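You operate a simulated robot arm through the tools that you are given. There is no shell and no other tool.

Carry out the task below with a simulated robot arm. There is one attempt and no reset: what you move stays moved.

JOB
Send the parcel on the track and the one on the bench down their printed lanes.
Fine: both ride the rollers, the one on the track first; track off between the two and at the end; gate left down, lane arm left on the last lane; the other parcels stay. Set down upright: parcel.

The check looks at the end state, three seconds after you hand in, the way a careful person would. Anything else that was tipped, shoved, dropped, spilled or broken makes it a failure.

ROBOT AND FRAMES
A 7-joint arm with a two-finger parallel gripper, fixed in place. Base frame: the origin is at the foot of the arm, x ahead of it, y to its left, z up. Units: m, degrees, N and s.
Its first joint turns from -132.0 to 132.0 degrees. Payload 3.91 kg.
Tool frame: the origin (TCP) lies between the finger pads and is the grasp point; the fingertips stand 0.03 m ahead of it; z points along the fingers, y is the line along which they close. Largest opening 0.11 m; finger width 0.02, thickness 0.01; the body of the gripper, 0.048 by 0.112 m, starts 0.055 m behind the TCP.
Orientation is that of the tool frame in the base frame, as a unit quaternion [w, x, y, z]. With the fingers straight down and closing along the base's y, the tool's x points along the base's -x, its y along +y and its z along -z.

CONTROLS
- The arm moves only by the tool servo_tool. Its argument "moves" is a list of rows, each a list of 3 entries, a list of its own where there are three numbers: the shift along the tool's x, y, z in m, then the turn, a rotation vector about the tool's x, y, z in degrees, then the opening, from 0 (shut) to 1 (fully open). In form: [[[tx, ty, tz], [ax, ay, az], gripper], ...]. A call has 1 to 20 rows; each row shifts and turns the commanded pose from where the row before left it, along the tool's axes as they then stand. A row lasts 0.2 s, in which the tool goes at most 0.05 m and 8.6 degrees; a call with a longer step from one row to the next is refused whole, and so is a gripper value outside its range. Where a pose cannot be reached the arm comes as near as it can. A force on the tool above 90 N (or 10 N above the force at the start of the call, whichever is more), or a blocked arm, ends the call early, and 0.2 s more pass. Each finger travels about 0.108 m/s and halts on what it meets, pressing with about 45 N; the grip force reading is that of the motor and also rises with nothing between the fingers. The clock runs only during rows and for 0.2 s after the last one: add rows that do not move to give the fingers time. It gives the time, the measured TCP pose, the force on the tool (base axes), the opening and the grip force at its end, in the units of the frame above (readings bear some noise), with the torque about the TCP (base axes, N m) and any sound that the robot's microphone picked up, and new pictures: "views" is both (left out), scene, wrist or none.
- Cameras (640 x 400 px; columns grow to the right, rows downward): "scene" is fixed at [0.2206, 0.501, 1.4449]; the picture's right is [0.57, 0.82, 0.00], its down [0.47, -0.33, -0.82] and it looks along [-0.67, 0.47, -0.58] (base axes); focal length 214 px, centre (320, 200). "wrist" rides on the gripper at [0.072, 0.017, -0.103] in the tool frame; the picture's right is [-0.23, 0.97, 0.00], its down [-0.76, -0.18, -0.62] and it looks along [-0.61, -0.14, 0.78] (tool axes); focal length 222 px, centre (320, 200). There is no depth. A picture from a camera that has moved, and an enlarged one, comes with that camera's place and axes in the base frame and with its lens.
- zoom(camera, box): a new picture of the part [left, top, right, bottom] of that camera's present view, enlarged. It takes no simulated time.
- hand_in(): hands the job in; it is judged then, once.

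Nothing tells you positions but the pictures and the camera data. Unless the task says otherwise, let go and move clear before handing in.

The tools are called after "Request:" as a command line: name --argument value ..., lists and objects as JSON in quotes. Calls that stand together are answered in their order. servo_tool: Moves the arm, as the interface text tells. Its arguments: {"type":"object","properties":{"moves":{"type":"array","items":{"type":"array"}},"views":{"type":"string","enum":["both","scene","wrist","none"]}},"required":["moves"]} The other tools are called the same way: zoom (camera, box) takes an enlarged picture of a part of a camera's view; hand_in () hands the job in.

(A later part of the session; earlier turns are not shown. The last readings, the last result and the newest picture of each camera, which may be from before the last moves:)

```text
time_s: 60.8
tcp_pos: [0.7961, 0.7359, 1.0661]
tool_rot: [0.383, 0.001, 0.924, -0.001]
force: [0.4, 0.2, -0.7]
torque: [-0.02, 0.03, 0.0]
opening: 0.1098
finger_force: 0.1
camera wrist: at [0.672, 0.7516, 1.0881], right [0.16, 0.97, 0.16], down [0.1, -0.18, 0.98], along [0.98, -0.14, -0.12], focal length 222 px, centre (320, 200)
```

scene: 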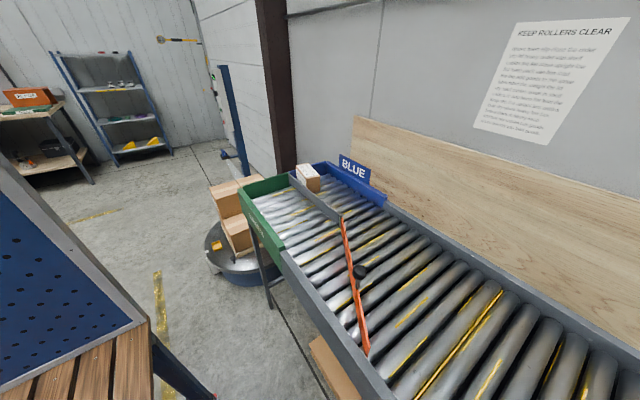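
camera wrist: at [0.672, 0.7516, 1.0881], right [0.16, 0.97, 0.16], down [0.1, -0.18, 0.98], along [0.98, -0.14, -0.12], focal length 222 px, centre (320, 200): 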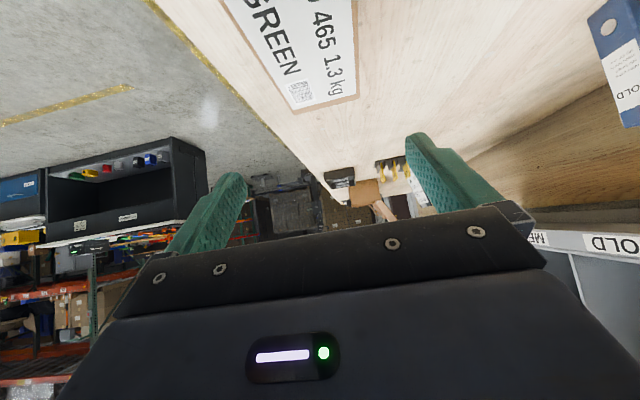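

The arm reaches, and the parcel is square to the fingers with its centre at y≈0.74. I'll lower straight down so the fingers straddle it.

Request:
servo_tool --moves '[[[0.0184, 0.001, 0.0184], [0, 0, 0], 1], [[0.0184, 0.001, 0.0184], [0, 0, 0], 1], [[0.0184, 0.001, 0.0184], [0, 0, 0], 1], [[0.0149, 0.001, 0.0149], [0, 0, 0], 1], [[0.0035, 0, 0.0035], [0, 0, 0], 1], [[0, 0, 0], [0, 0, 0], 1]]' --views "both"

```text
time_s: 62.2
tcp_pos: [0.7983, 0.7393, 0.9626]
tool_rot: [0.383, 0.001, 0.924, -0.001]
force: [-0.1, -0.7, 0.1]
torque: [0.02, 0.03, 0.0]
opening: 0.1099
finger_force: 0.0
camera wrist: at [0.6736, 0.7551, 0.9839], right [0.16, 0.97, 0.16], down [0.1, -0.18, 0.98], along [0.98, -0.14, -0.12], focal length 222 px, centre (320, 200)
```

scene: 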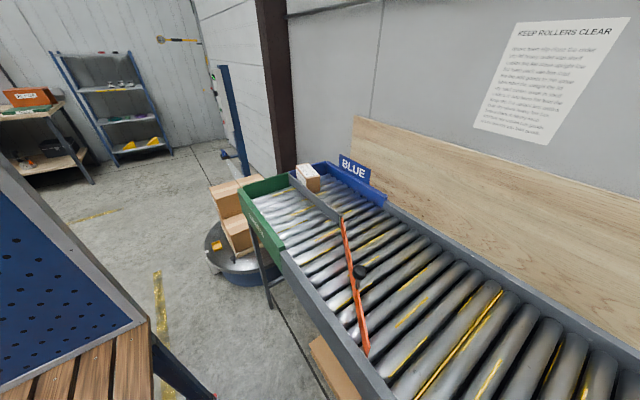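
wrist: 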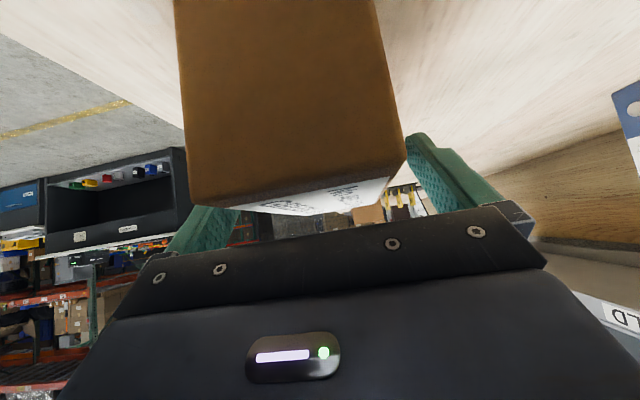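

The parcel is between the fingers with nothing touching. I'll lower 5 mm more and close.

Request:
servo_tool --moves '[[[0.0035, 0, 0.0035], [0, 0, 0], 1], [[0, 0, 0], [0, 0, 0], 0.8], [[0, 0, 0], [0, 0, 0], 0.65], [[0, 0, 0], [0, 0, 0], 0.5], [[0, 0, 0], [0, 0, 0], 0.4], [[0, 0, 0], [0, 0, 0], 0.4]]' --views "wrist"

```text
time_s: 63.6
tcp_pos: [0.7965, 0.7401, 0.9585]
tool_rot: [0.383, 0.001, 0.924, 0.0]
force: [-2.2, 3.1, 2.6]
torque: [0.78, -0.32, 0.63]
opening: 0.0702
finger_force: 45.5
camera wrist: at [0.6727, 0.7559, 0.98], right [0.16, 0.97, 0.16], down [0.1, -0.18, 0.98], along [0.98, -0.14, -0.12], focal length 222 px, centre (320, 200)
```

wrist: 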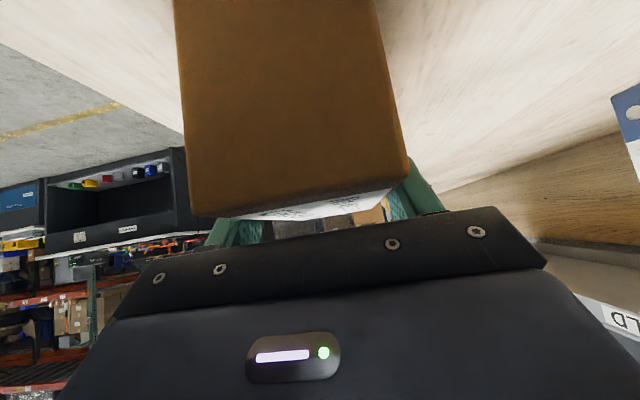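

The fingers stopped at 0.070 m with the full 45 N, so the parcel is held. I'll lift it a little and check that it stays level.

Request:
servo_tool --moves '[[[-0.0071, 0, -0.0071], [0, 0, 0], 0.4], [[-0.0071, 0, -0.0071], [0, 0, 0], 0.4], [[-0.0106, 0, -0.0106], [0, 0, 0], 0.4], [[0, 0, 0], [0, 0, 0], 0.4]]' --views "wrist"

```text
time_s: 64.6
tcp_pos: [0.7967, 0.7396, 0.9924]
tool_rot: [0.382, 0.0, 0.924, -0.001]
force: [0.5, -0.7, -12.4]
torque: [0.0, 0.17, 0.02]
opening: 0.0699
finger_force: 44.7
camera wrist: at [0.6727, 0.7554, 1.0148], right [0.16, 0.97, 0.16], down [0.1, -0.18, 0.98], along [0.98, -0.14, -0.12], focal length 222 px, centre (320, 200)
```

wrist: 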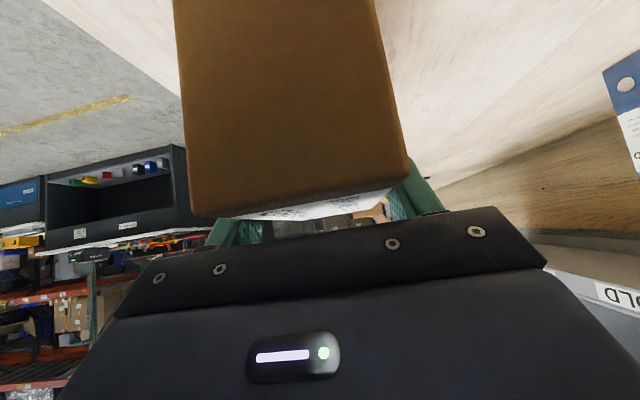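

The load reads about 12.4 N, which fits 1.3 kg, and the parcel is level. I'll lift higher and carry it in the same attitude to above the rollers on the GREEN side.

Request:
servo_tool --moves '[[[-0.0165, 0, -0.0165], [0, 0, 0], 0.4], [[-0.0165, 0, -0.0165], [0, 0, 0], 0.4], [[-0.0165, 0, -0.0165], [0, 0, 0], 0.4], [[0.0105, 0.0019, -0.0105], [0, 0, 0], 0.4], [[0.0211, 0.0038, -0.0211], [0, 0, 0], 0.4], [[0.0211, 0.0038, -0.0211], [0, 0, 0], 0.4], [[0.0211, 0.0038, -0.0211], [0, 0, 0], 0.4], [[0.0211, 0.0038, -0.0211], [0, 0, 0], 0.4], [[0.0211, 0.0038, -0.0211], [0, 0, 0], 0.4], [[0.0211, 0.0038, -0.0211], [0, 0, 0], 0.4], [[0.0211, 0.0038, -0.0211], [0, 0, 0], 0.4], [[0.0211, 0.0038, -0.0211], [0, 0, 0], 0.4], [[0.0211, 0.0038, -0.0211], [0, 0, 0], 0.4], [[0.0211, 0.0038, -0.0211], [0, 0, 0], 0.4], [[0.0211, 0.0038, -0.0211], [0, 0, 0], 0.4], [[0.0211, 0.0038, -0.0211], [0, 0, 0], 0.4], [[0.0105, 0.0019, -0.0105], [0, 0, 0], 0.4], [[0, 0, 0], [0, 0, 0], 0.4]]' --views "both"

```text
time_s: 68.4
tcp_pos: [0.4098, 0.7897, 1.0619]
tool_rot: [0.382, 0.001, 0.924, -0.001]
force: [-0.2, 0.4, -12.2]
torque: [0.03, 0.14, 0.02]
opening: 0.0696
finger_force: 45.0
camera wrist: at [0.2866, 0.8052, 1.0834], right [0.16, 0.97, 0.16], down [0.1, -0.18, 0.98], along [0.98, -0.14, -0.12], focal length 222 px, centre (320, 200)
```

scene: 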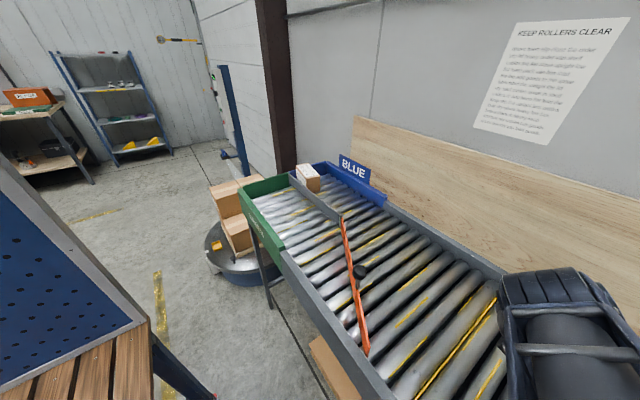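
wrist: 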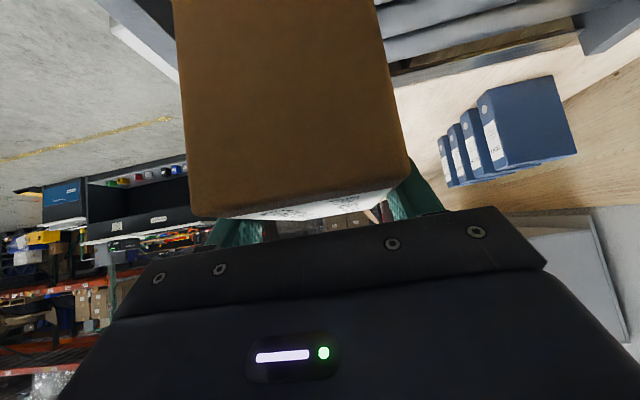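

The parcel is held over the rollers at about (0.42, 0.79). I'll lower it and then feel for the rollers in small steps.

Request:
servo_tool --moves '[[[0.0177, 0, 0.0177], [0, 0, 0], 0.4], [[0.0177, 0, 0.0177], [0, 0, 0], 0.4], [[0.0177, 0, 0.0177], [0, 0, 0], 0.4], [[0.0141, 0, 0.0141], [0, 0, 0], 0.4], [[0, 0, 0], [0, 0, 0], 0.4]]' --views "both"

```text
time_s: 69.6
tcp_pos: [0.4106, 0.7912, 0.9651]
tool_rot: [0.383, 0.0, 0.924, 0.0]
force: [-0.6, -0.5, -13.3]
torque: [0.03, 0.16, 0.0]
opening: 0.07
finger_force: 44.7
camera wrist: at [0.2869, 0.8065, 0.9872], right [0.16, 0.97, 0.16], down [0.1, -0.18, 0.98], along [0.98, -0.14, -0.12], focal length 222 px, centre (320, 200)
```

scene: 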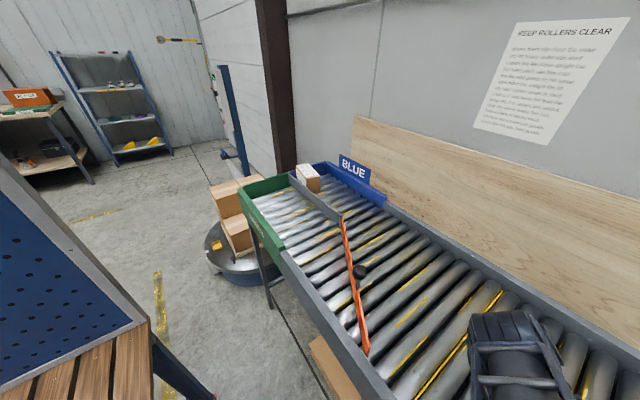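
wrist: 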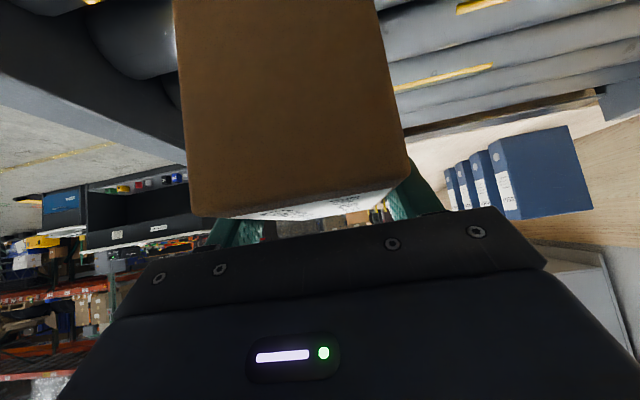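

Request:
servo_tool --moves '[[[0.0028, 0, 0.0028], [0, 0, 0], 0.4], [[0.0028, 0, 0.0028], [0, 0, 0], 0.4], [[0, 0, 0], [0, 0, 0], 0.4]]' --views "none"

```text
time_s: 70.4
tcp_pos: [0.4114, 0.7907, 0.9565]
tool_rot: [0.382, 0.001, 0.924, 0.0]
force: [0.1, -0.2, -12.1]
torque: [-0.01, 0.2, 0.0]
opening: 0.0701
finger_force: 44.9
```

Request:
servo_tool --moves '[[[0.0021, 0, 0.0021], [0, 0, 0], 0.4], [[0, 0, 0], [0, 0, 0], 0.4]]' --views "none"

Request:
servo_tool --moves '[[[0.0014, 0, 0.0014], [0, 0, 0], 0.4], [[0, 0, 0], [0, 0, 0], 0.4]]' --views "none"

```text
time_s: 71.0
tcp_pos: [0.4107, 0.7915, 0.9554]
tool_rot: [0.383, 0.001, 0.924, 0.0]
force: [1.4, -8.3, 10.8]
torque: [-0.51, 1.53, 0.39]
opening: 0.0698
finger_force: 45.2
```

```text
time_s: 71.6
tcp_pos: [0.4106, 0.7897, 0.9565]
tool_rot: [0.383, 0.0, 0.924, 0.002]
force: [3.2, -5.1, 33.6]
torque: [-0.85, 0.4, -0.14]
opening: 0.0698
finger_force: 44.8
```

The parcel is on the rollers. I'll relieve the downward press, open the fingers fully, and check that it stands free.

Request:
servo_tool --moves '[[[-0.0014, 0, -0.0014], [0, 0, 0], 0.4], [[0, 0, 0], [0, 0, 0], 0.6], [[0, 0, 0], [0, 0, 0], 0.75], [[0, 0, 0], [0, 0, 0], 0.9], [[0, 0, 0], [0, 0, 0], 1], [[0, 0, 0], [0, 0, 0], 1]]' --views "both"

```text
time_s: 73.0
tcp_pos: [0.4097, 0.7897, 0.9546]
tool_rot: [0.383, 0.0, 0.924, 0.0]
force: [0.5, -0.2, 0.4]
torque: [0.0, 0.02, 0.01]
opening: 0.11
finger_force: 0.1
camera wrist: at [0.2854, 0.8063, 0.9768], right [0.16, 0.97, 0.16], down [0.1, -0.18, 0.98], along [0.98, -0.14, -0.12], focal length 222 px, centre (320, 200)
```

scene: 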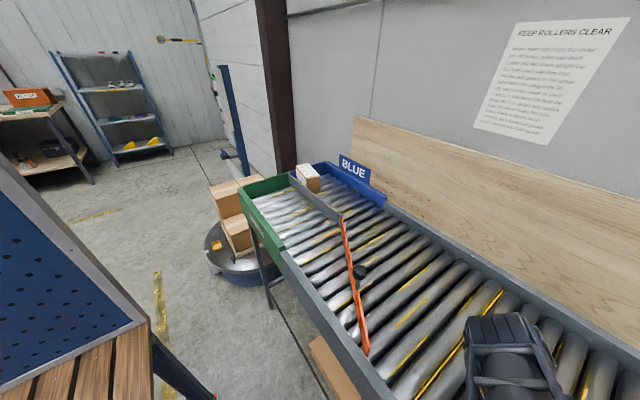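
wrist: 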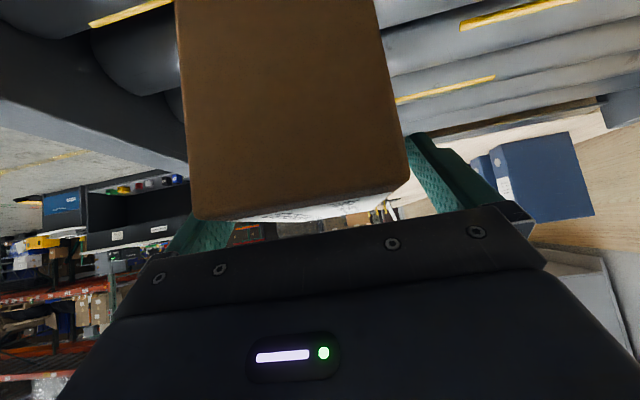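

The parcel stands free on the rollers. I'll lift straight off it, close the fingers and turn the tool 45° toward the wall to push the lane arm over.

Request:
servo_tool --moves '[[[-0.0177, 0, -0.0177], [0, 0, 0], 1], [[-0.0265, 0, -0.0265], [0, 0, 0], 1], [[-0.0265, 0, -0.0265], [0, 0, 0], 1], [[-0.0265, 0, -0.0265], [0, 0, 0], 1], [[-0.0106, 0, -0.0106], [0, 0, 0], 1], [[0, 0, 0], [-5.79, 0, -5.79], 0.8], [[0, 0, 0], [-5.79, 0, -5.79], 0.6], [[0, 0, 0], [-5.79, 0, -5.79], 0.4], [[0, 0, 0], [-5.79, 0, -5.79], 0.2], [[0, 0, 0], [-5.79, 0, -5.79], 0], [[0, 0, 0], [-5.79, 0, -5.79], 0], [[0, 0, 0], [-5.79, 0, -5.79], 0], [[0, 0, 0], [-5.79, 0, -5.79], 0], [[0, 0, 0], [-5.79, 0, -5.79], 0], [[0, 0, 0], [-5.79, 0, -5.79], 0], [[0, 0, 0], [-5.79, 0, -5.79], 0], [[0, 0, 0], [0, 0, 0], 0]]' --views "both"

```text
time_s: 76.6
tcp_pos: [0.4095, 0.7901, 1.1082]
tool_rot: [-0.27, 0.654, -0.653, -0.271]
force: [-1.1, -0.5, -0.3]
torque: [-0.04, -0.02, -0.02]
opening: 0.0001
finger_force: 37.4
camera wrist: at [0.3937, 0.6642, 1.1299], right [-0.97, 0.16, 0.16], down [0.18, 0.1, 0.98], along [0.14, 0.98, -0.12], focal length 222 px, centre (320, 200)
```

scene: 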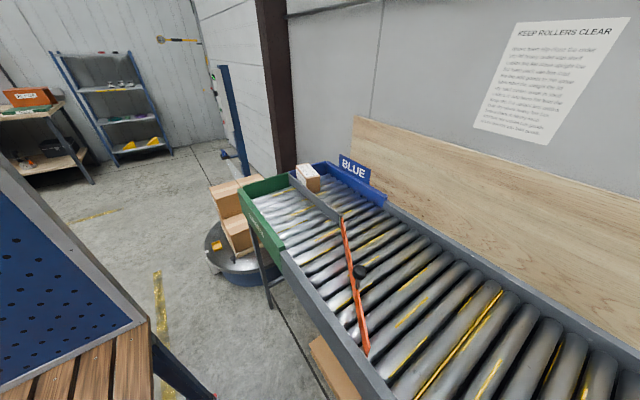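
wrist: 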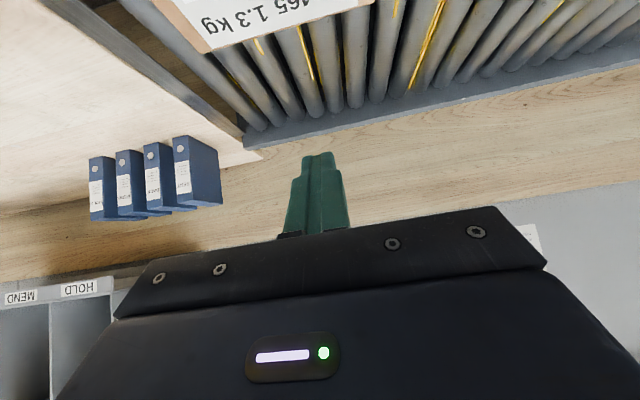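

Request:
zoom --camera "scene" --box '[290, 200, 430, 370]'

Request:
servo_tool --moves '[[[0.0035, 0.045, -0.0035], [0, 0, 0], 0], [[0.0035, 0.045, -0.0035], [0, 0, 0], 0], [[0.0035, 0.045, -0.0035], [0, 0, 0], 0], [[0.0035, 0.045, -0.0035], [0, 0, 0], 0], [[0.0035, 0.045, -0.0035], [0, 0, 0], 0], [[0.0035, 0.045, -0.0035], [0, 0, 0], 0], [[0.0035, 0.045, -0.0035], [0, 0, 0], 0], [[0.0035, 0.045, -0.0035], [0, 0, 0], 0], [[0.0035, 0.045, -0.0035], [0, 0, 0], 0], [[0.0035, 0.045, -0.0035], [0, 0, 0], 0], [[0, 0, 0], [0, 0, 0], 0]]' --views "both"

```text
2.35 times, centred on (360, 285) of scene
camera zoom: at [0.2206, 0.501, 1.4449], right [0.57, 0.82, 0.0], down [0.47, -0.33, -0.82], along [-0.67, 0.47, -0.58], focal length 505 px, centre (226, 0)
```

zoom: 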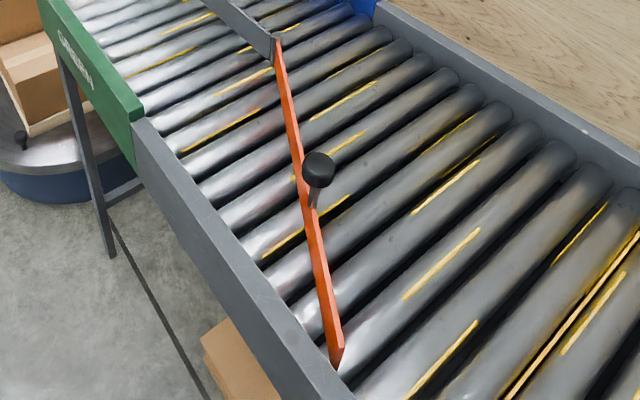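

```text
time_s: 79.0
tcp_pos: [-0.0417, 0.7441, 1.1117]
tool_rot: [-0.271, 0.654, -0.653, -0.271]
force: [0.4, -0.2, -0.2]
torque: [0.01, 0.02, 0.01]
opening: 0.0
finger_force: 38.0
camera wrist: at [-0.0582, 0.6185, 1.1341], right [-0.97, 0.16, 0.16], down [0.18, 0.1, 0.98], along [0.14, 0.98, -0.12], focal length 222 px, centre (320, 200)
```

scene: 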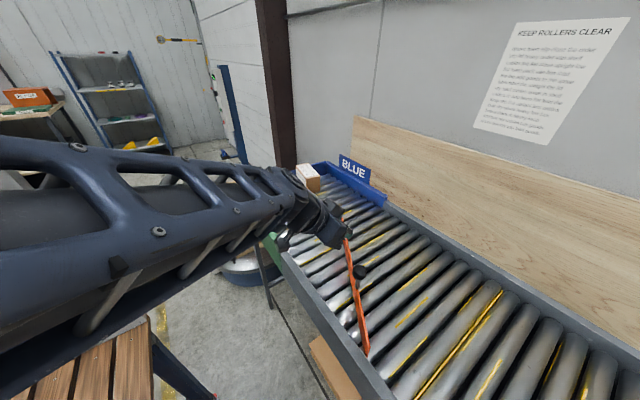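
wrist: 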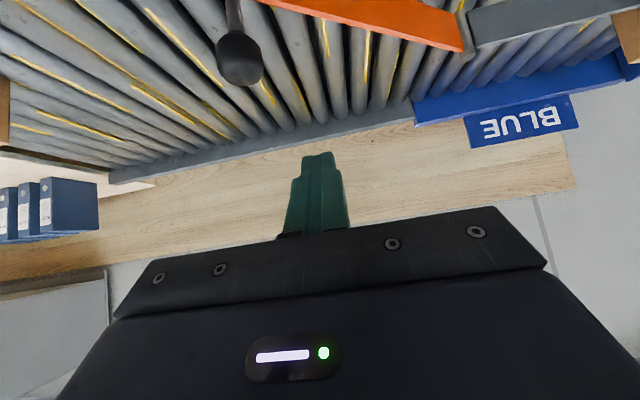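

The bar's near face is at y≈0.79 at this x. I'll lower the closed fingertips into the gap on its near side, clear of the knob and the rail.

Request:
servo_tool --moves '[[[0.0229, 0, 0.0237], [0, 0, 0], 0], [[0.0229, 0, 0.0237], [0, 0, 0], 0], [[0.0229, 0, 0.0237], [0, 0, 0], 0], [[0.0229, 0, 0.0237], [0, 0, 0], 0], [[0.0229, 0, 0.0237], [0, 0, 0], 0], [[0, 0, 0], [0, 0, 0], 0]]' --views "both"

```text
time_s: 80.4
tcp_pos: [-0.0412, 0.7439, 0.9458]
tool_rot: [-0.271, 0.653, -0.653, -0.27]
force: [-0.7, 0.2, 0.0]
torque: [0.02, 0.0, 0.01]
opening: 0.0
finger_force: 37.6
camera wrist: at [-0.0576, 0.6183, 0.9681], right [-0.97, 0.16, 0.16], down [0.18, 0.1, 0.98], along [0.14, 0.98, -0.12], focal length 222 px, centre (320, 200)
```

scene: 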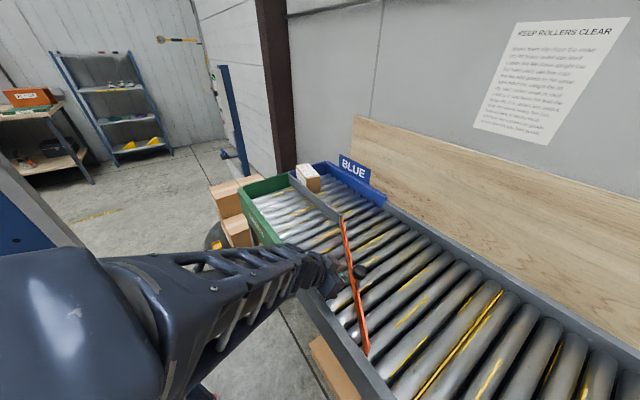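
wrist: 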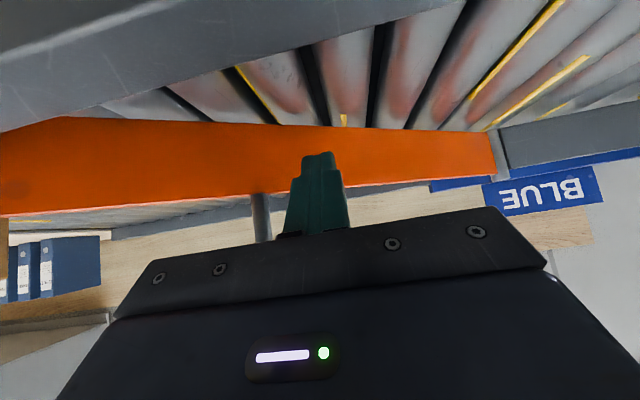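

The fingertip faces the orange bar at mid-height. I'll push it slowly toward the wall side.

Request:
servo_tool --moves '[[[-0.0106, 0, 0.0106], [0, 0, 0], 0], [[-0.0106, 0, 0.0106], [0, 0, 0], 0], [[-0.0106, 0, 0.0106], [0, 0, 0], 0], [[-0.0106, 0, 0.0106], [0, 0, 0], 0], [[-0.0106, 0, 0.0106], [0, 0, 0], 0], [[-0.0106, 0, 0.0106], [0, 0, 0], 0], [[-0.0106, 0, 0.0106], [0, 0, 0], 0], [[-0.0106, 0, 0.0106], [0, 0, 0], 0], [[-0.0106, 0, 0.0106], [0, 0, 0], 0], [[-0.0106, 0, 0.0106], [0, 0, 0], 0], [[0, 0, 0], [0, 0, 0], 0]]' --views "both"

```text
time_s: 82.8
tcp_pos: [-0.0396, 0.8925, 0.9439]
tool_rot: [-0.27, 0.654, -0.652, -0.272]
force: [0.1, -0.6, -0.3]
torque: [-0.02, -0.01, 0.03]
opening: 0.0
finger_force: 38.0
camera wrist: at [-0.0569, 0.7667, 0.9659], right [-0.97, 0.16, 0.16], down [0.18, 0.1, 0.98], along [0.14, 0.98, -0.12], focal length 222 px, centre (320, 200)
```

scene: 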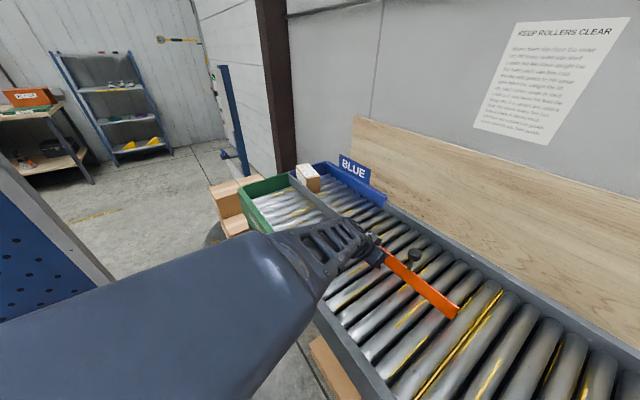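
wrist: 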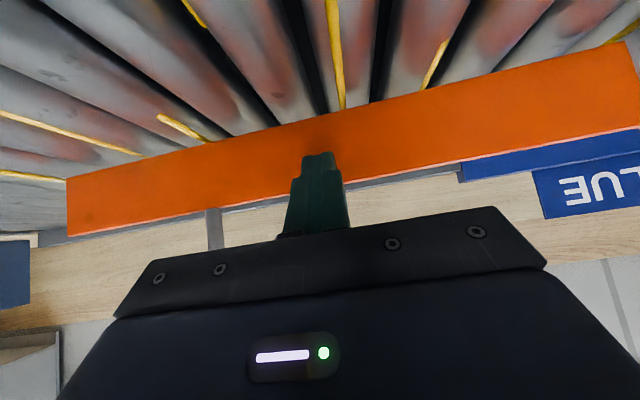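

The bar is past the middle and following. I'll keep pushing toward its far stop.

Request:
servo_tool --moves '[[[-0.0085, 0, 0.0085], [0, 0, 0], 0], [[-0.0085, 0, 0.0085], [0, 0, 0], 0], [[-0.0085, 0, 0.0085], [0, 0, 0], 0], [[-0.0085, 0, 0.0085], [0, 0, 0], 0], [[-0.0071, 0, 0.0071], [0, 0, 0], 0], [[0, 0, 0], [0, 0, 0], 0]]' --views "both"

```text
time_s: 84.2
tcp_pos: [-0.0411, 0.9514, 0.9439]
tool_rot: [0.27, -0.653, 0.653, 0.271]
force: [0.3, -1.6, -0.1]
torque: [0.0, -0.03, -0.01]
opening: 0.0
finger_force: 37.6
camera wrist: at [-0.0576, 0.825, 0.9659], right [-0.97, 0.16, 0.16], down [0.18, 0.1, 0.98], along [0.14, 0.98, -0.12], focal length 222 px, centre (320, 200)
```

scene: 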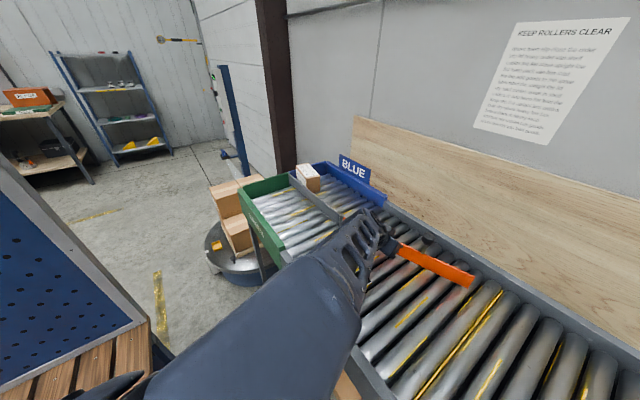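
wrist: 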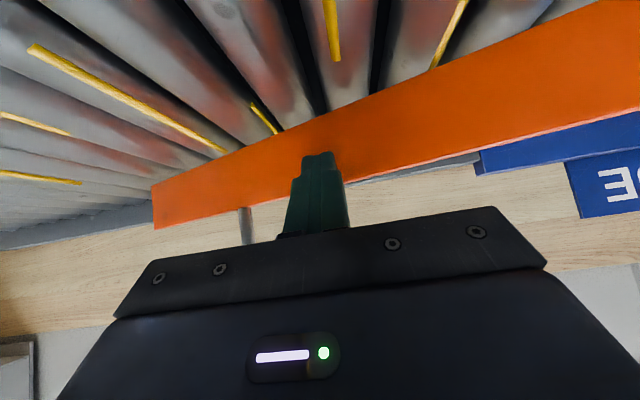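

Request:
servo_tool --moves '[[[-0.0057, 0, 0.0057], [0, 0, 0], 0], [[-0.0057, 0, 0.0057], [0, 0, 0], 0], [[-0.0057, 0, 0.0057], [0, 0, 0], 0], [[0, 0, 0], [0, 0, 0], 0]]' --views "both"

```text
time_s: 85.2
tcp_pos: [-0.0412, 0.9732, 0.9424]
tool_rot: [0.271, -0.653, 0.654, 0.27]
force: [0.6, -0.5, 1.2]
torque: [0.01, -0.01, -0.02]
opening: 0.0
finger_force: 37.2
camera wrist: at [-0.0575, 0.8486, 0.966], right [-0.97, 0.16, 0.16], down [0.18, 0.1, 0.98], along [0.14, 0.98, -0.12], focal length 222 px, centre (320, 200)
```

scene: 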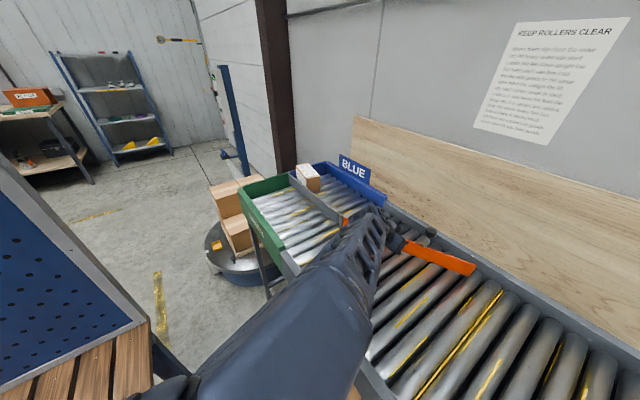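
wrist: 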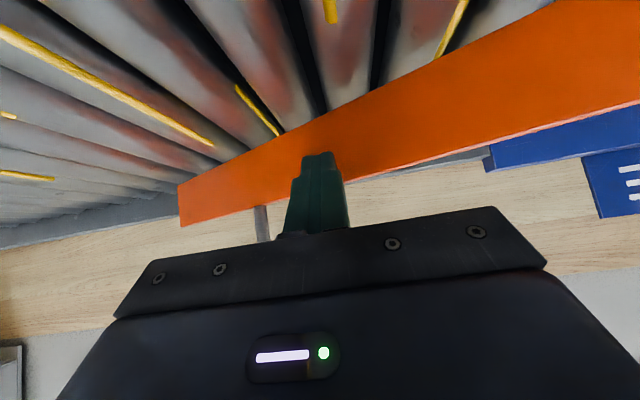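

Request:
servo_tool --moves '[[[-0.0042, 0, 0.0042], [0, 0, 0], 0], [[-0.0042, 0, 0.0042], [0, 0, 0], 0], [[0, 0, 0], [0, 0, 0], 0]]' --views "both"

Request:
zoom --camera "scene" --box '[380, 200, 540, 330]'

```text
time_s: 86.0
tcp_pos: [-0.0415, 0.9852, 0.9439]
tool_rot: [-0.271, 0.653, -0.653, -0.271]
force: [0.5, 0.2, -0.6]
torque: [-0.01, -0.01, -0.01]
opening: 0.0002
finger_force: 37.9
camera wrist: at [-0.0576, 0.8602, 0.9654], right [-0.97, 0.16, 0.16], down [0.18, 0.1, 0.98], along [0.14, 0.98, -0.12], focal length 222 px, centre (320, 200)
```

scene: 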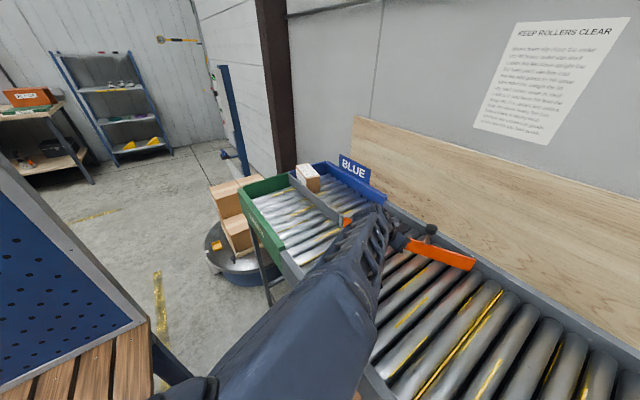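
wrist: 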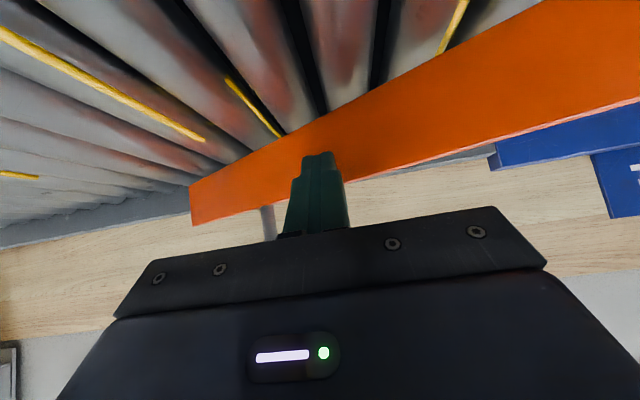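

```text
3.08 times, centred on (460, 265) of scene
camera zoom: at [0.2206, 0.501, 1.4449], right [0.57, 0.82, 0.0], down [0.47, -0.33, -0.82], along [-0.67, 0.47, -0.58], focal length 660 px, centre (-111, 0)
```

zoom: 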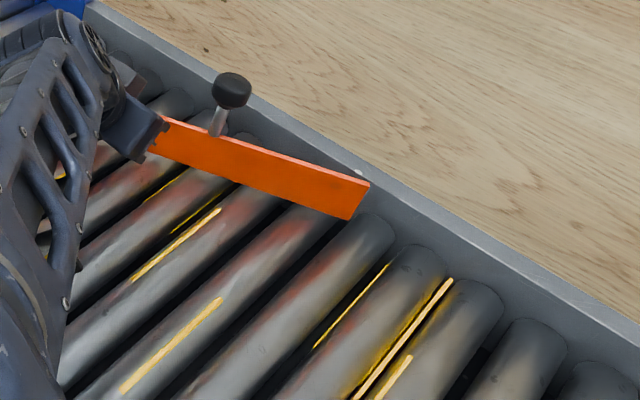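

Request:
servo_tool --moves '[[[-0.0035, 0, 0.0035], [0, 0, 0], 0], [[-0.0035, 0, 0.0035], [0, 0, 0], 0], [[0, 0, 0], [0, 0, 0], 0]]' --views "wrist"

```text
time_s: 86.8
tcp_pos: [-0.0407, 0.9961, 0.943]
tool_rot: [-0.27, 0.654, -0.653, -0.271]
force: [-0.1, 0.0, -0.1]
torque: [0.01, -0.02, 0.03]
opening: 0.0
finger_force: 37.6
camera wrist: at [-0.0573, 0.8715, 0.9656], right [-0.97, 0.16, 0.16], down [0.18, 0.1, 0.98], along [0.14, 0.98, -0.12], focal length 222 px, centre (320, 200)
```

wrist: 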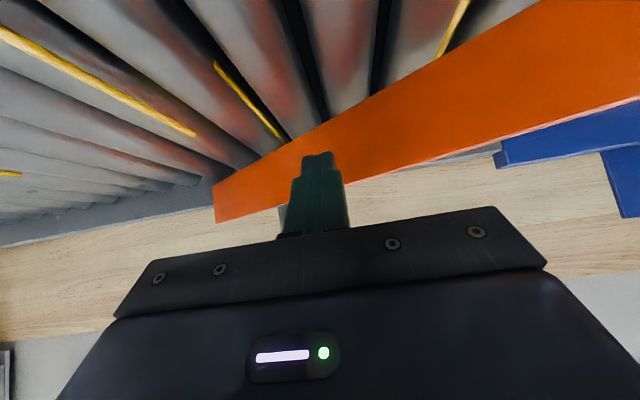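

Request:
servo_tool --moves '[[[-0.0035, 0, 0.0035], [0, 0, 0], 0], [[-0.0035, 0, 0.0035], [0, 0, 0], 0], [[0, 0, 0], [0, 0, 0], 0]]' --views "both"

Request:
zoom --camera "scene" --box '[380, 200, 540, 330]'

Request:
zoom --camera "wrist" --box '[160, 120, 380, 250]'

```text
time_s: 87.6
tcp_pos: [-0.0397, 1.0067, 0.9435]
tool_rot: [-0.271, 0.653, -0.653, -0.271]
force: [-0.1, 0.2, 0.1]
torque: [0.03, -0.02, 0.04]
opening: 0.0003
finger_force: 38.0
camera wrist: at [-0.0573, 0.8812, 0.9652], right [-0.97, 0.16, 0.16], down [0.18, 0.1, 0.98], along [0.14, 0.98, -0.12], focal length 222 px, centre (320, 200)
```

scene: 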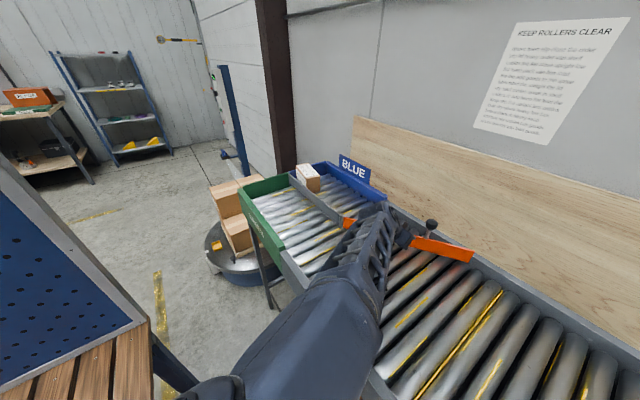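
wrist: 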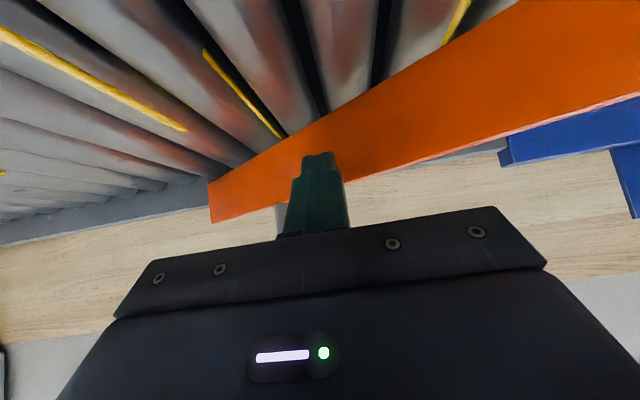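

```text
3.08 times, centred on (460, 265) of scene
camera zoom: at [0.2206, 0.501, 1.4449], right [0.57, 0.82, 0.0], down [0.47, -0.33, -0.82], along [-0.67, 0.47, -0.58], focal length 660 px, centre (-111, 0)
```

zoom: 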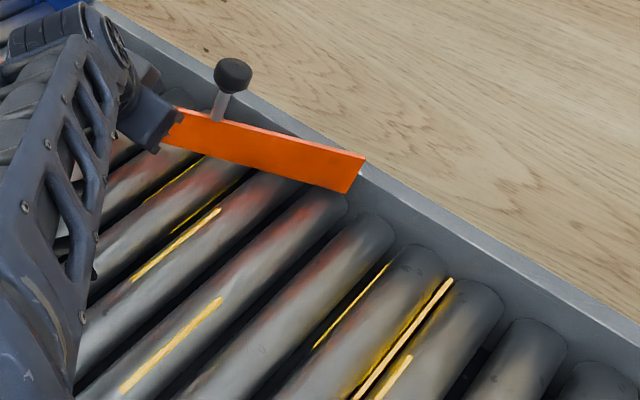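

```text
2.91 times, centred on (270, 185) of wrist
camera zoom: at [-0.0573, 0.8812, 0.9652], right [-0.97, 0.16, 0.16], down [0.18, 0.1, 0.98], along [0.14, 0.98, -0.12], focal length 646 px, centre (466, 244)
```

zoom: 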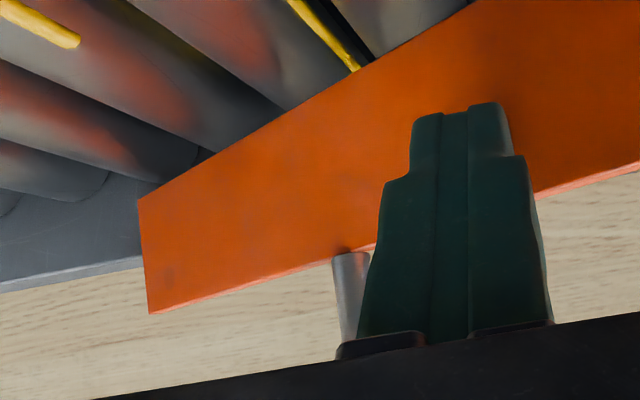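

The bar's tip is almost at the far rail. A bit more until I feel the stop.

Request:
servo_tool --moves '[[[-0.0035, 0, 0.0035], [0, 0, 0], 0], [[-0.0035, 0, 0.0035], [0, 0, 0], 0], [[0, 0, 0], [0, 0, 0], 0]]' --views "none"

```text
time_s: 88.1
tcp_pos: [-0.041, 1.0088, 0.9428]
tool_rot: [-0.27, 0.654, -0.654, -0.268]
force: [16.3, -68.8, 19.9]
torque: [-0.48, -0.04, 0.16]
opening: 0.0
finger_force: 37.8
stopped in row 2: the force on the tool passed its limit at 112 N (the readings are from after the stop); the commanded pose is now the measured one
```

The stop is reached. I'll back off and rise, then check that the bar stays put.

Request:
servo_tool --moves '[[[0.0071, 0, -0.0071], [0, 0, 0], 0], [[0.0212, 0, -0.0212], [0, 0, 0], 0], [[0, 0, -0.045], [0, 0, 0], 0], [[-0.0283, 0, -0.0283], [0, 0, 0], 0], [[-0.0283, 0, -0.0283], [0, 0, 0], 0], [[-0.0283, 0, -0.0283], [0, 0, 0], 0], [[0, 0, 0], [0, 0, 0], 0]]' --views "both"

Request:
zoom --camera "scene" --box '[380, 200, 540, 330]'

```text
time_s: 89.7
tcp_pos: [-0.0399, 0.9377, 1.0917]
tool_rot: [-0.269, 0.655, -0.654, -0.267]
force: [0.3, 0.7, 0.1]
torque: [0.01, 0.01, 0.0]
opening: 0.0
finger_force: 37.8
camera wrist: at [-0.0574, 0.8131, 1.1144], right [-0.97, 0.16, 0.16], down [0.18, 0.11, 0.98], along [0.14, 0.98, -0.13], focal length 222 px, centre (320, 200)
```

scene: 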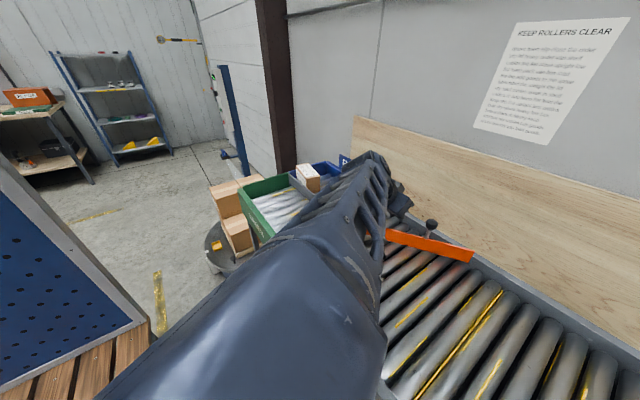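
wrist: 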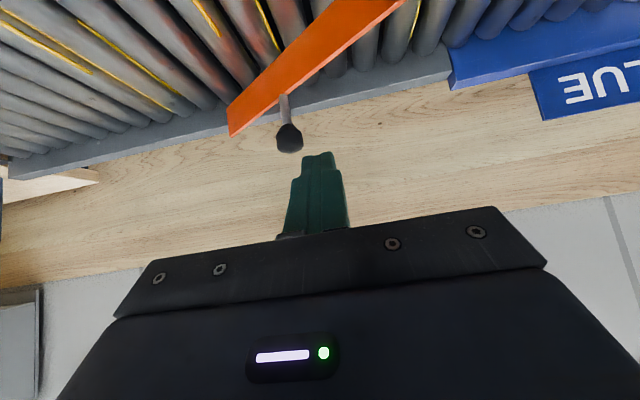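

```text
3.08 times, centred on (460, 265) of scene
camera zoom: at [0.2206, 0.501, 1.4449], right [0.57, 0.82, 0.0], down [0.47, -0.33, -0.82], along [-0.67, 0.47, -0.58], focal length 660 px, centre (-111, 0)
```

zoom: 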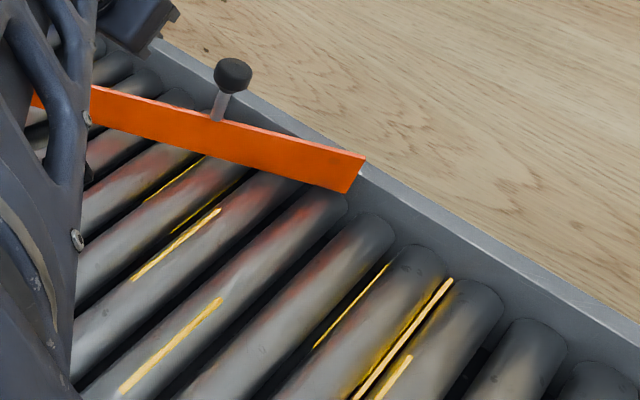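

The bar rests against the far rail, leaving GREEN open. Now back to the switch, in two stages, staying high over the track.

Request:
servo_tool --moves '[[[0.0194, -0.035, -0.0194], [0, 0, 0], 0], [[0.0194, -0.035, -0.0194], [0, 0, 0], 0], [[0.0194, -0.035, -0.0194], [0, 0, 0], 0], [[0.0194, -0.035, -0.0194], [0, 0, 0], 0], [[0.0194, -0.035, -0.0194], [0, 0, 0], 0], [[0.0194, -0.035, -0.0194], [0, 0, 0], 0], [[0.0194, -0.035, -0.0194], [0, 0, 0], 0], [[0.0194, -0.035, -0.0194], [0, 0, 0], 0], [[0.0194, -0.035, -0.0194], [0, 0, 0], 0], [[0.0194, -0.035, -0.0194], [0, 0, 0], 0], [[0.0194, -0.035, -0.0194], [0, 0, 0], 0], [[0.0194, -0.035, -0.0194], [0, 0, 0], 0], [[0.0194, -0.035, -0.0194], [0, 0, 0], 0], [[0.0194, -0.035, -0.0194], [0, 0, 0], 0], [[0.0194, -0.035, -0.0194], [0, 0, 0], 0], [[0.0194, -0.035, -0.0194], [0, 0, 0], 0], [[0, 0, 0], [0, 0, 0], 0]]' --views "both"

```text
time_s: 93.3
tcp_pos: [0.5176, 0.5013, 1.0973]
tool_rot: [0.27, -0.654, 0.655, 0.267]
force: [0.9, -0.1, 0.1]
torque: [-0.01, -0.02, -0.02]
opening: 0.0
finger_force: 37.6
camera wrist: at [0.5009, 0.3755, 1.1191], right [-0.97, 0.16, 0.16], down [0.17, 0.11, 0.98], along [0.14, 0.98, -0.13], focal length 222 px, centre (320, 200)
```

scene: 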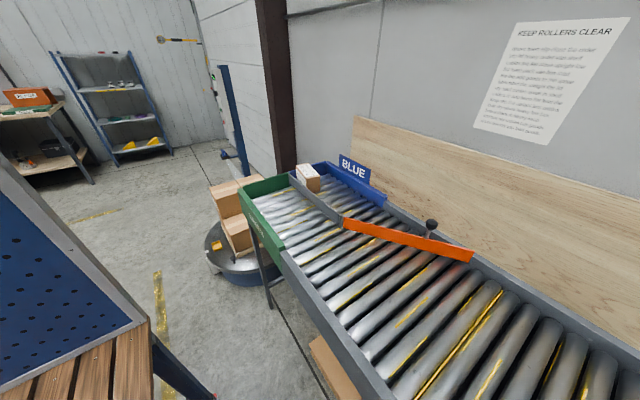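
wrist: 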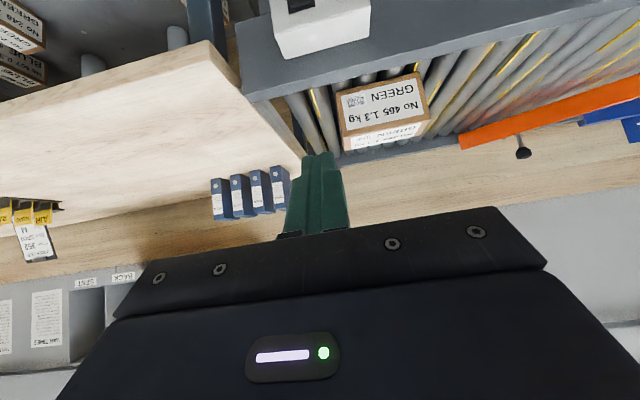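

The GREEN parcel stands upright on the rollers, the lane arm is at the far rail and the gate is down. I'll lower to the switch and stop short of the "I" end.

Request:
servo_tool --moves '[[[0.0322, -0.0014, 0.0322], [0, 0, 0], 0], [[0.0322, 0, 0.0322], [0, 0, 0], 0], [[0.0322, 0, 0.0322], [0, 0, 0], 0], [[0.0322, 0, 0.0322], [0, 0, 0], 0], [[0.0322, 0, 0.0322], [0, 0, 0], 0], [[0.0322, 0, 0.0322], [0, 0, 0], 0], [[-0.0177, 0, 0.0177], [0, 0, 0], 0], [[-0.0177, 0, 0.0177], [0, 0, 0], 0], [[0, 0, 0], [0, 0, 0], 0]]' --views "both"

```text
time_s: 95.3
tcp_pos: [0.5193, 0.55, 0.8292]
tool_rot: [0.269, -0.654, 0.654, 0.267]
force: [0.4, -0.1, -0.5]
torque: [0.0, 0.02, 0.03]
opening: 0.0002
finger_force: 37.8
camera wrist: at [0.5024, 0.4244, 0.851], right [-0.97, 0.16, 0.16], down [0.18, 0.11, 0.98], along [0.14, 0.98, -0.13], focal length 222 px, centre (320, 200)
```

scene: 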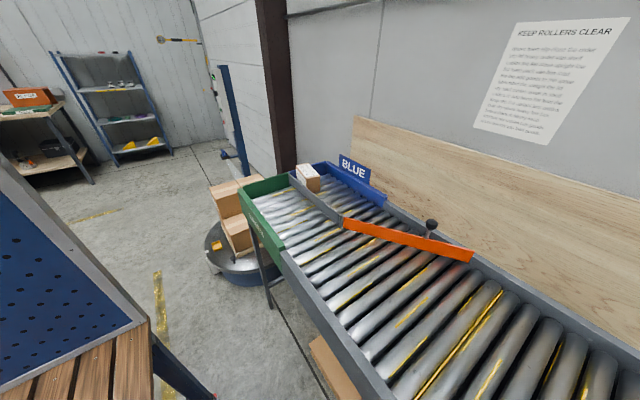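
wrist: 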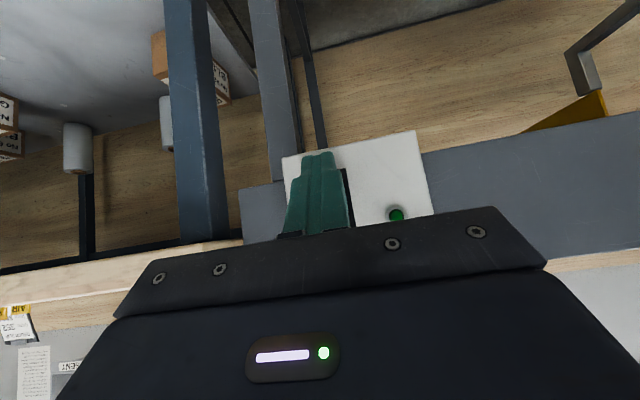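

Request:
servo_tool --moves '[[[0.0042, 0, 0.0042], [0, 0, 0], 0], [[-0.0127, 0, 0.0127], [0, 0, 0], 0], [[-0.0042, 0, 0.0042], [0, 0, 0], 0], [[-0.0035, 0, 0.0035], [0, 0, 0], 0], [[0, 0, 0], [0, 0, 0], 0]]' --views "both"

```text
time_s: 96.5
tcp_pos: [0.5193, 0.5774, 0.8208]
tool_rot: [-0.269, 0.654, -0.654, -0.268]
force: [-0.1, 0.5, 0.0]
torque: [0.0, -0.01, 0.0]
opening: 0.0003
finger_force: 37.5
camera wrist: at [0.5018, 0.4526, 0.8427], right [-0.97, 0.16, 0.16], down [0.17, 0.1, 0.98], along [0.14, 0.98, -0.13], focal length 222 px, centre (320, 200)
```

scene: 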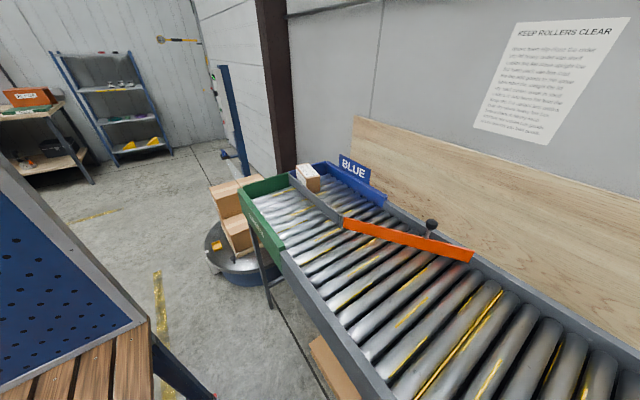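
wrist: 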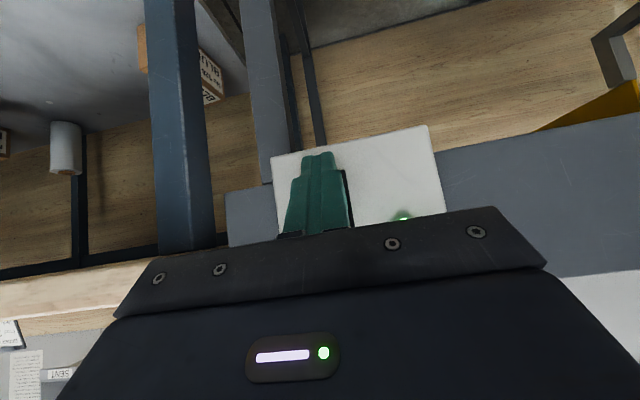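

Request:
zoom --camera "wrist" --box '[340, 160, 460, 240]'

```text
5.00 times, centred on (400, 200) of wrist
camera zoom: at [0.5018, 0.4526, 0.8427], right [-0.97, 0.16, 0.16], down [0.17, 0.1, 0.98], along [0.14, 0.98, -0.13], focal length 1111 px, centre (-80, 200)
```

zoom: 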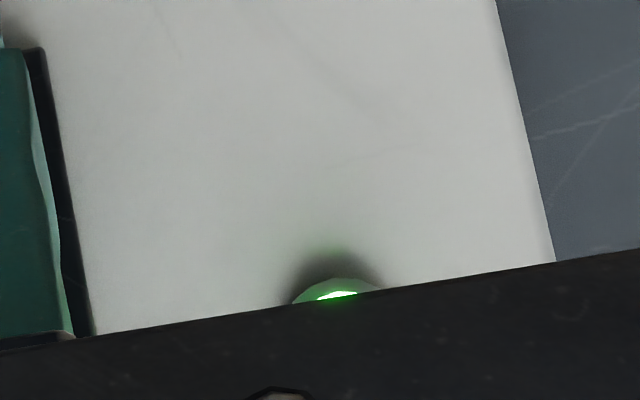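

The lamp is lit, so the track is on. I'll back off, rise to the "O" end and watch the GREEN parcel ride.

Request:
servo_tool --moves '[[[0.0141, 0, -0.0141], [0, 0, 0], 0], [[-0.0138, 0, -0.0138], [0, 0, 0], 0], [[-0.0138, 0, -0.0138], [0, 0, 0], 0], [[0, 0, 0], [0, 0, 0], 0]]' --views "both"

```text
time_s: 97.5
tcp_pos: [0.5193, 0.5571, 0.8585]
tool_rot: [-0.269, 0.654, -0.654, -0.268]
force: [0.6, 1.2, 0.2]
torque: [-0.01, 0.0, 0.0]
opening: 0.0
finger_force: 37.6
camera wrist: at [0.5017, 0.4318, 0.8815], right [-0.97, 0.16, 0.16], down [0.18, 0.11, 0.98], along [0.14, 0.98, -0.13], focal length 222 px, centre (320, 200)
```

scene: 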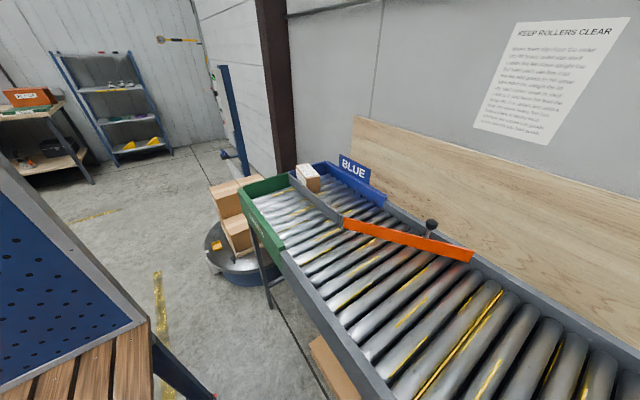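
wrist: 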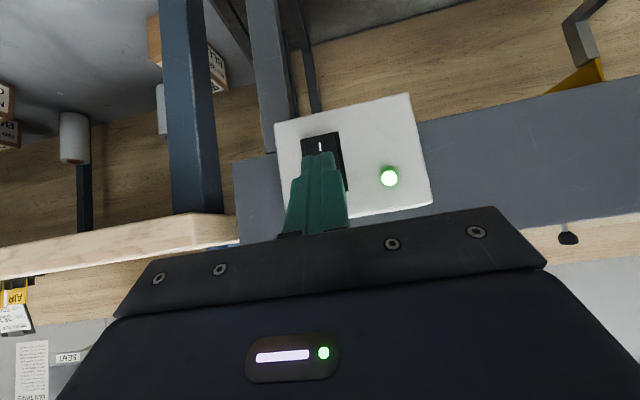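

Request:
servo_tool --moves '[[[0, 0, 0], [0, 0, 0], 0], [[0, 0, 0], [0, 0, 0], 0], [[0, 0, 0], [0, 0, 0], 0], [[0, 0, 0], [0, 0, 0], 0]]' --views "scene"

```text
time_s: 98.5
tcp_pos: [0.5183, 0.5582, 0.8588]
tool_rot: [0.269, -0.654, 0.655, 0.267]
force: [0.8, -0.1, -0.3]
torque: [0.02, 0.03, 0.03]
opening: 0.0001
finger_force: 37.6
```

scene: 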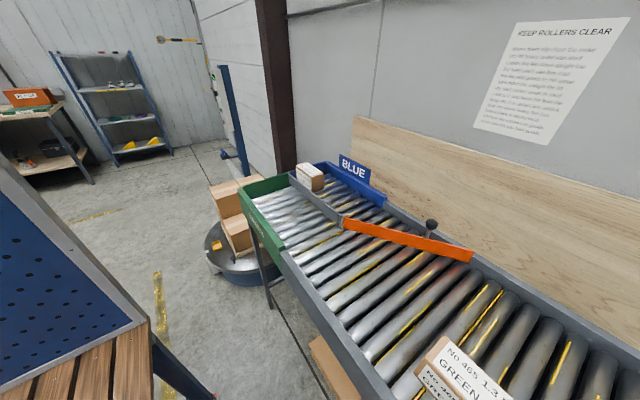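

Request:
servo_tool --moves '[[[0, 0, 0], [0, 0, 0], 0], [[0, 0, 0], [0, 0, 0], 0], [[0, 0, 0], [0, 0, 0], 0], [[0, 0, 0], [0, 0, 0], 0], [[0, 0, 0], [0, 0, 0], 0]]' --views "scene"

Request:
zoom --camera "scene" --box '[250, 140, 490, 350]'

```text
time_s: 99.7
tcp_pos: [0.5193, 0.5571, 0.8582]
tool_rot: [0.269, -0.654, 0.655, 0.267]
force: [-1.3, -0.6, 0.1]
torque: [0.0, -0.02, -0.03]
opening: 0.0
finger_force: 37.9
```

scene: 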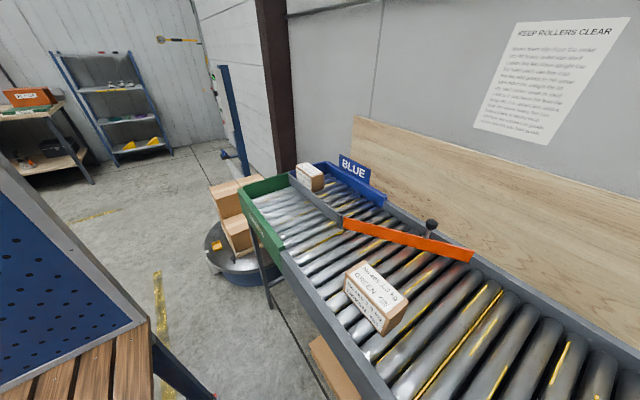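

```text
1.90 times, centred on (370, 245) of scene
camera zoom: at [0.2206, 0.501, 1.4449], right [0.57, 0.82, 0.0], down [0.47, -0.33, -0.82], along [-0.67, 0.47, -0.58], focal length 408 px, centre (225, 114)
```

zoom: 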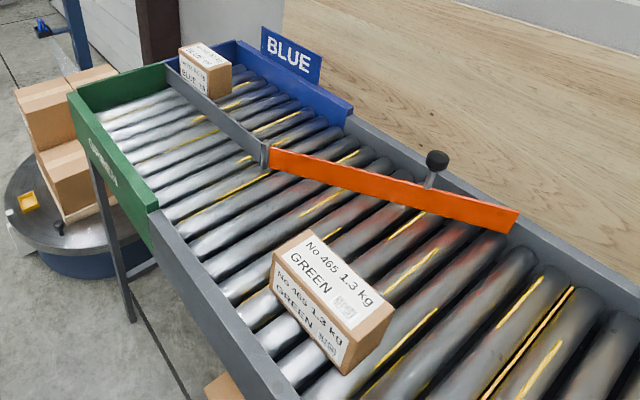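

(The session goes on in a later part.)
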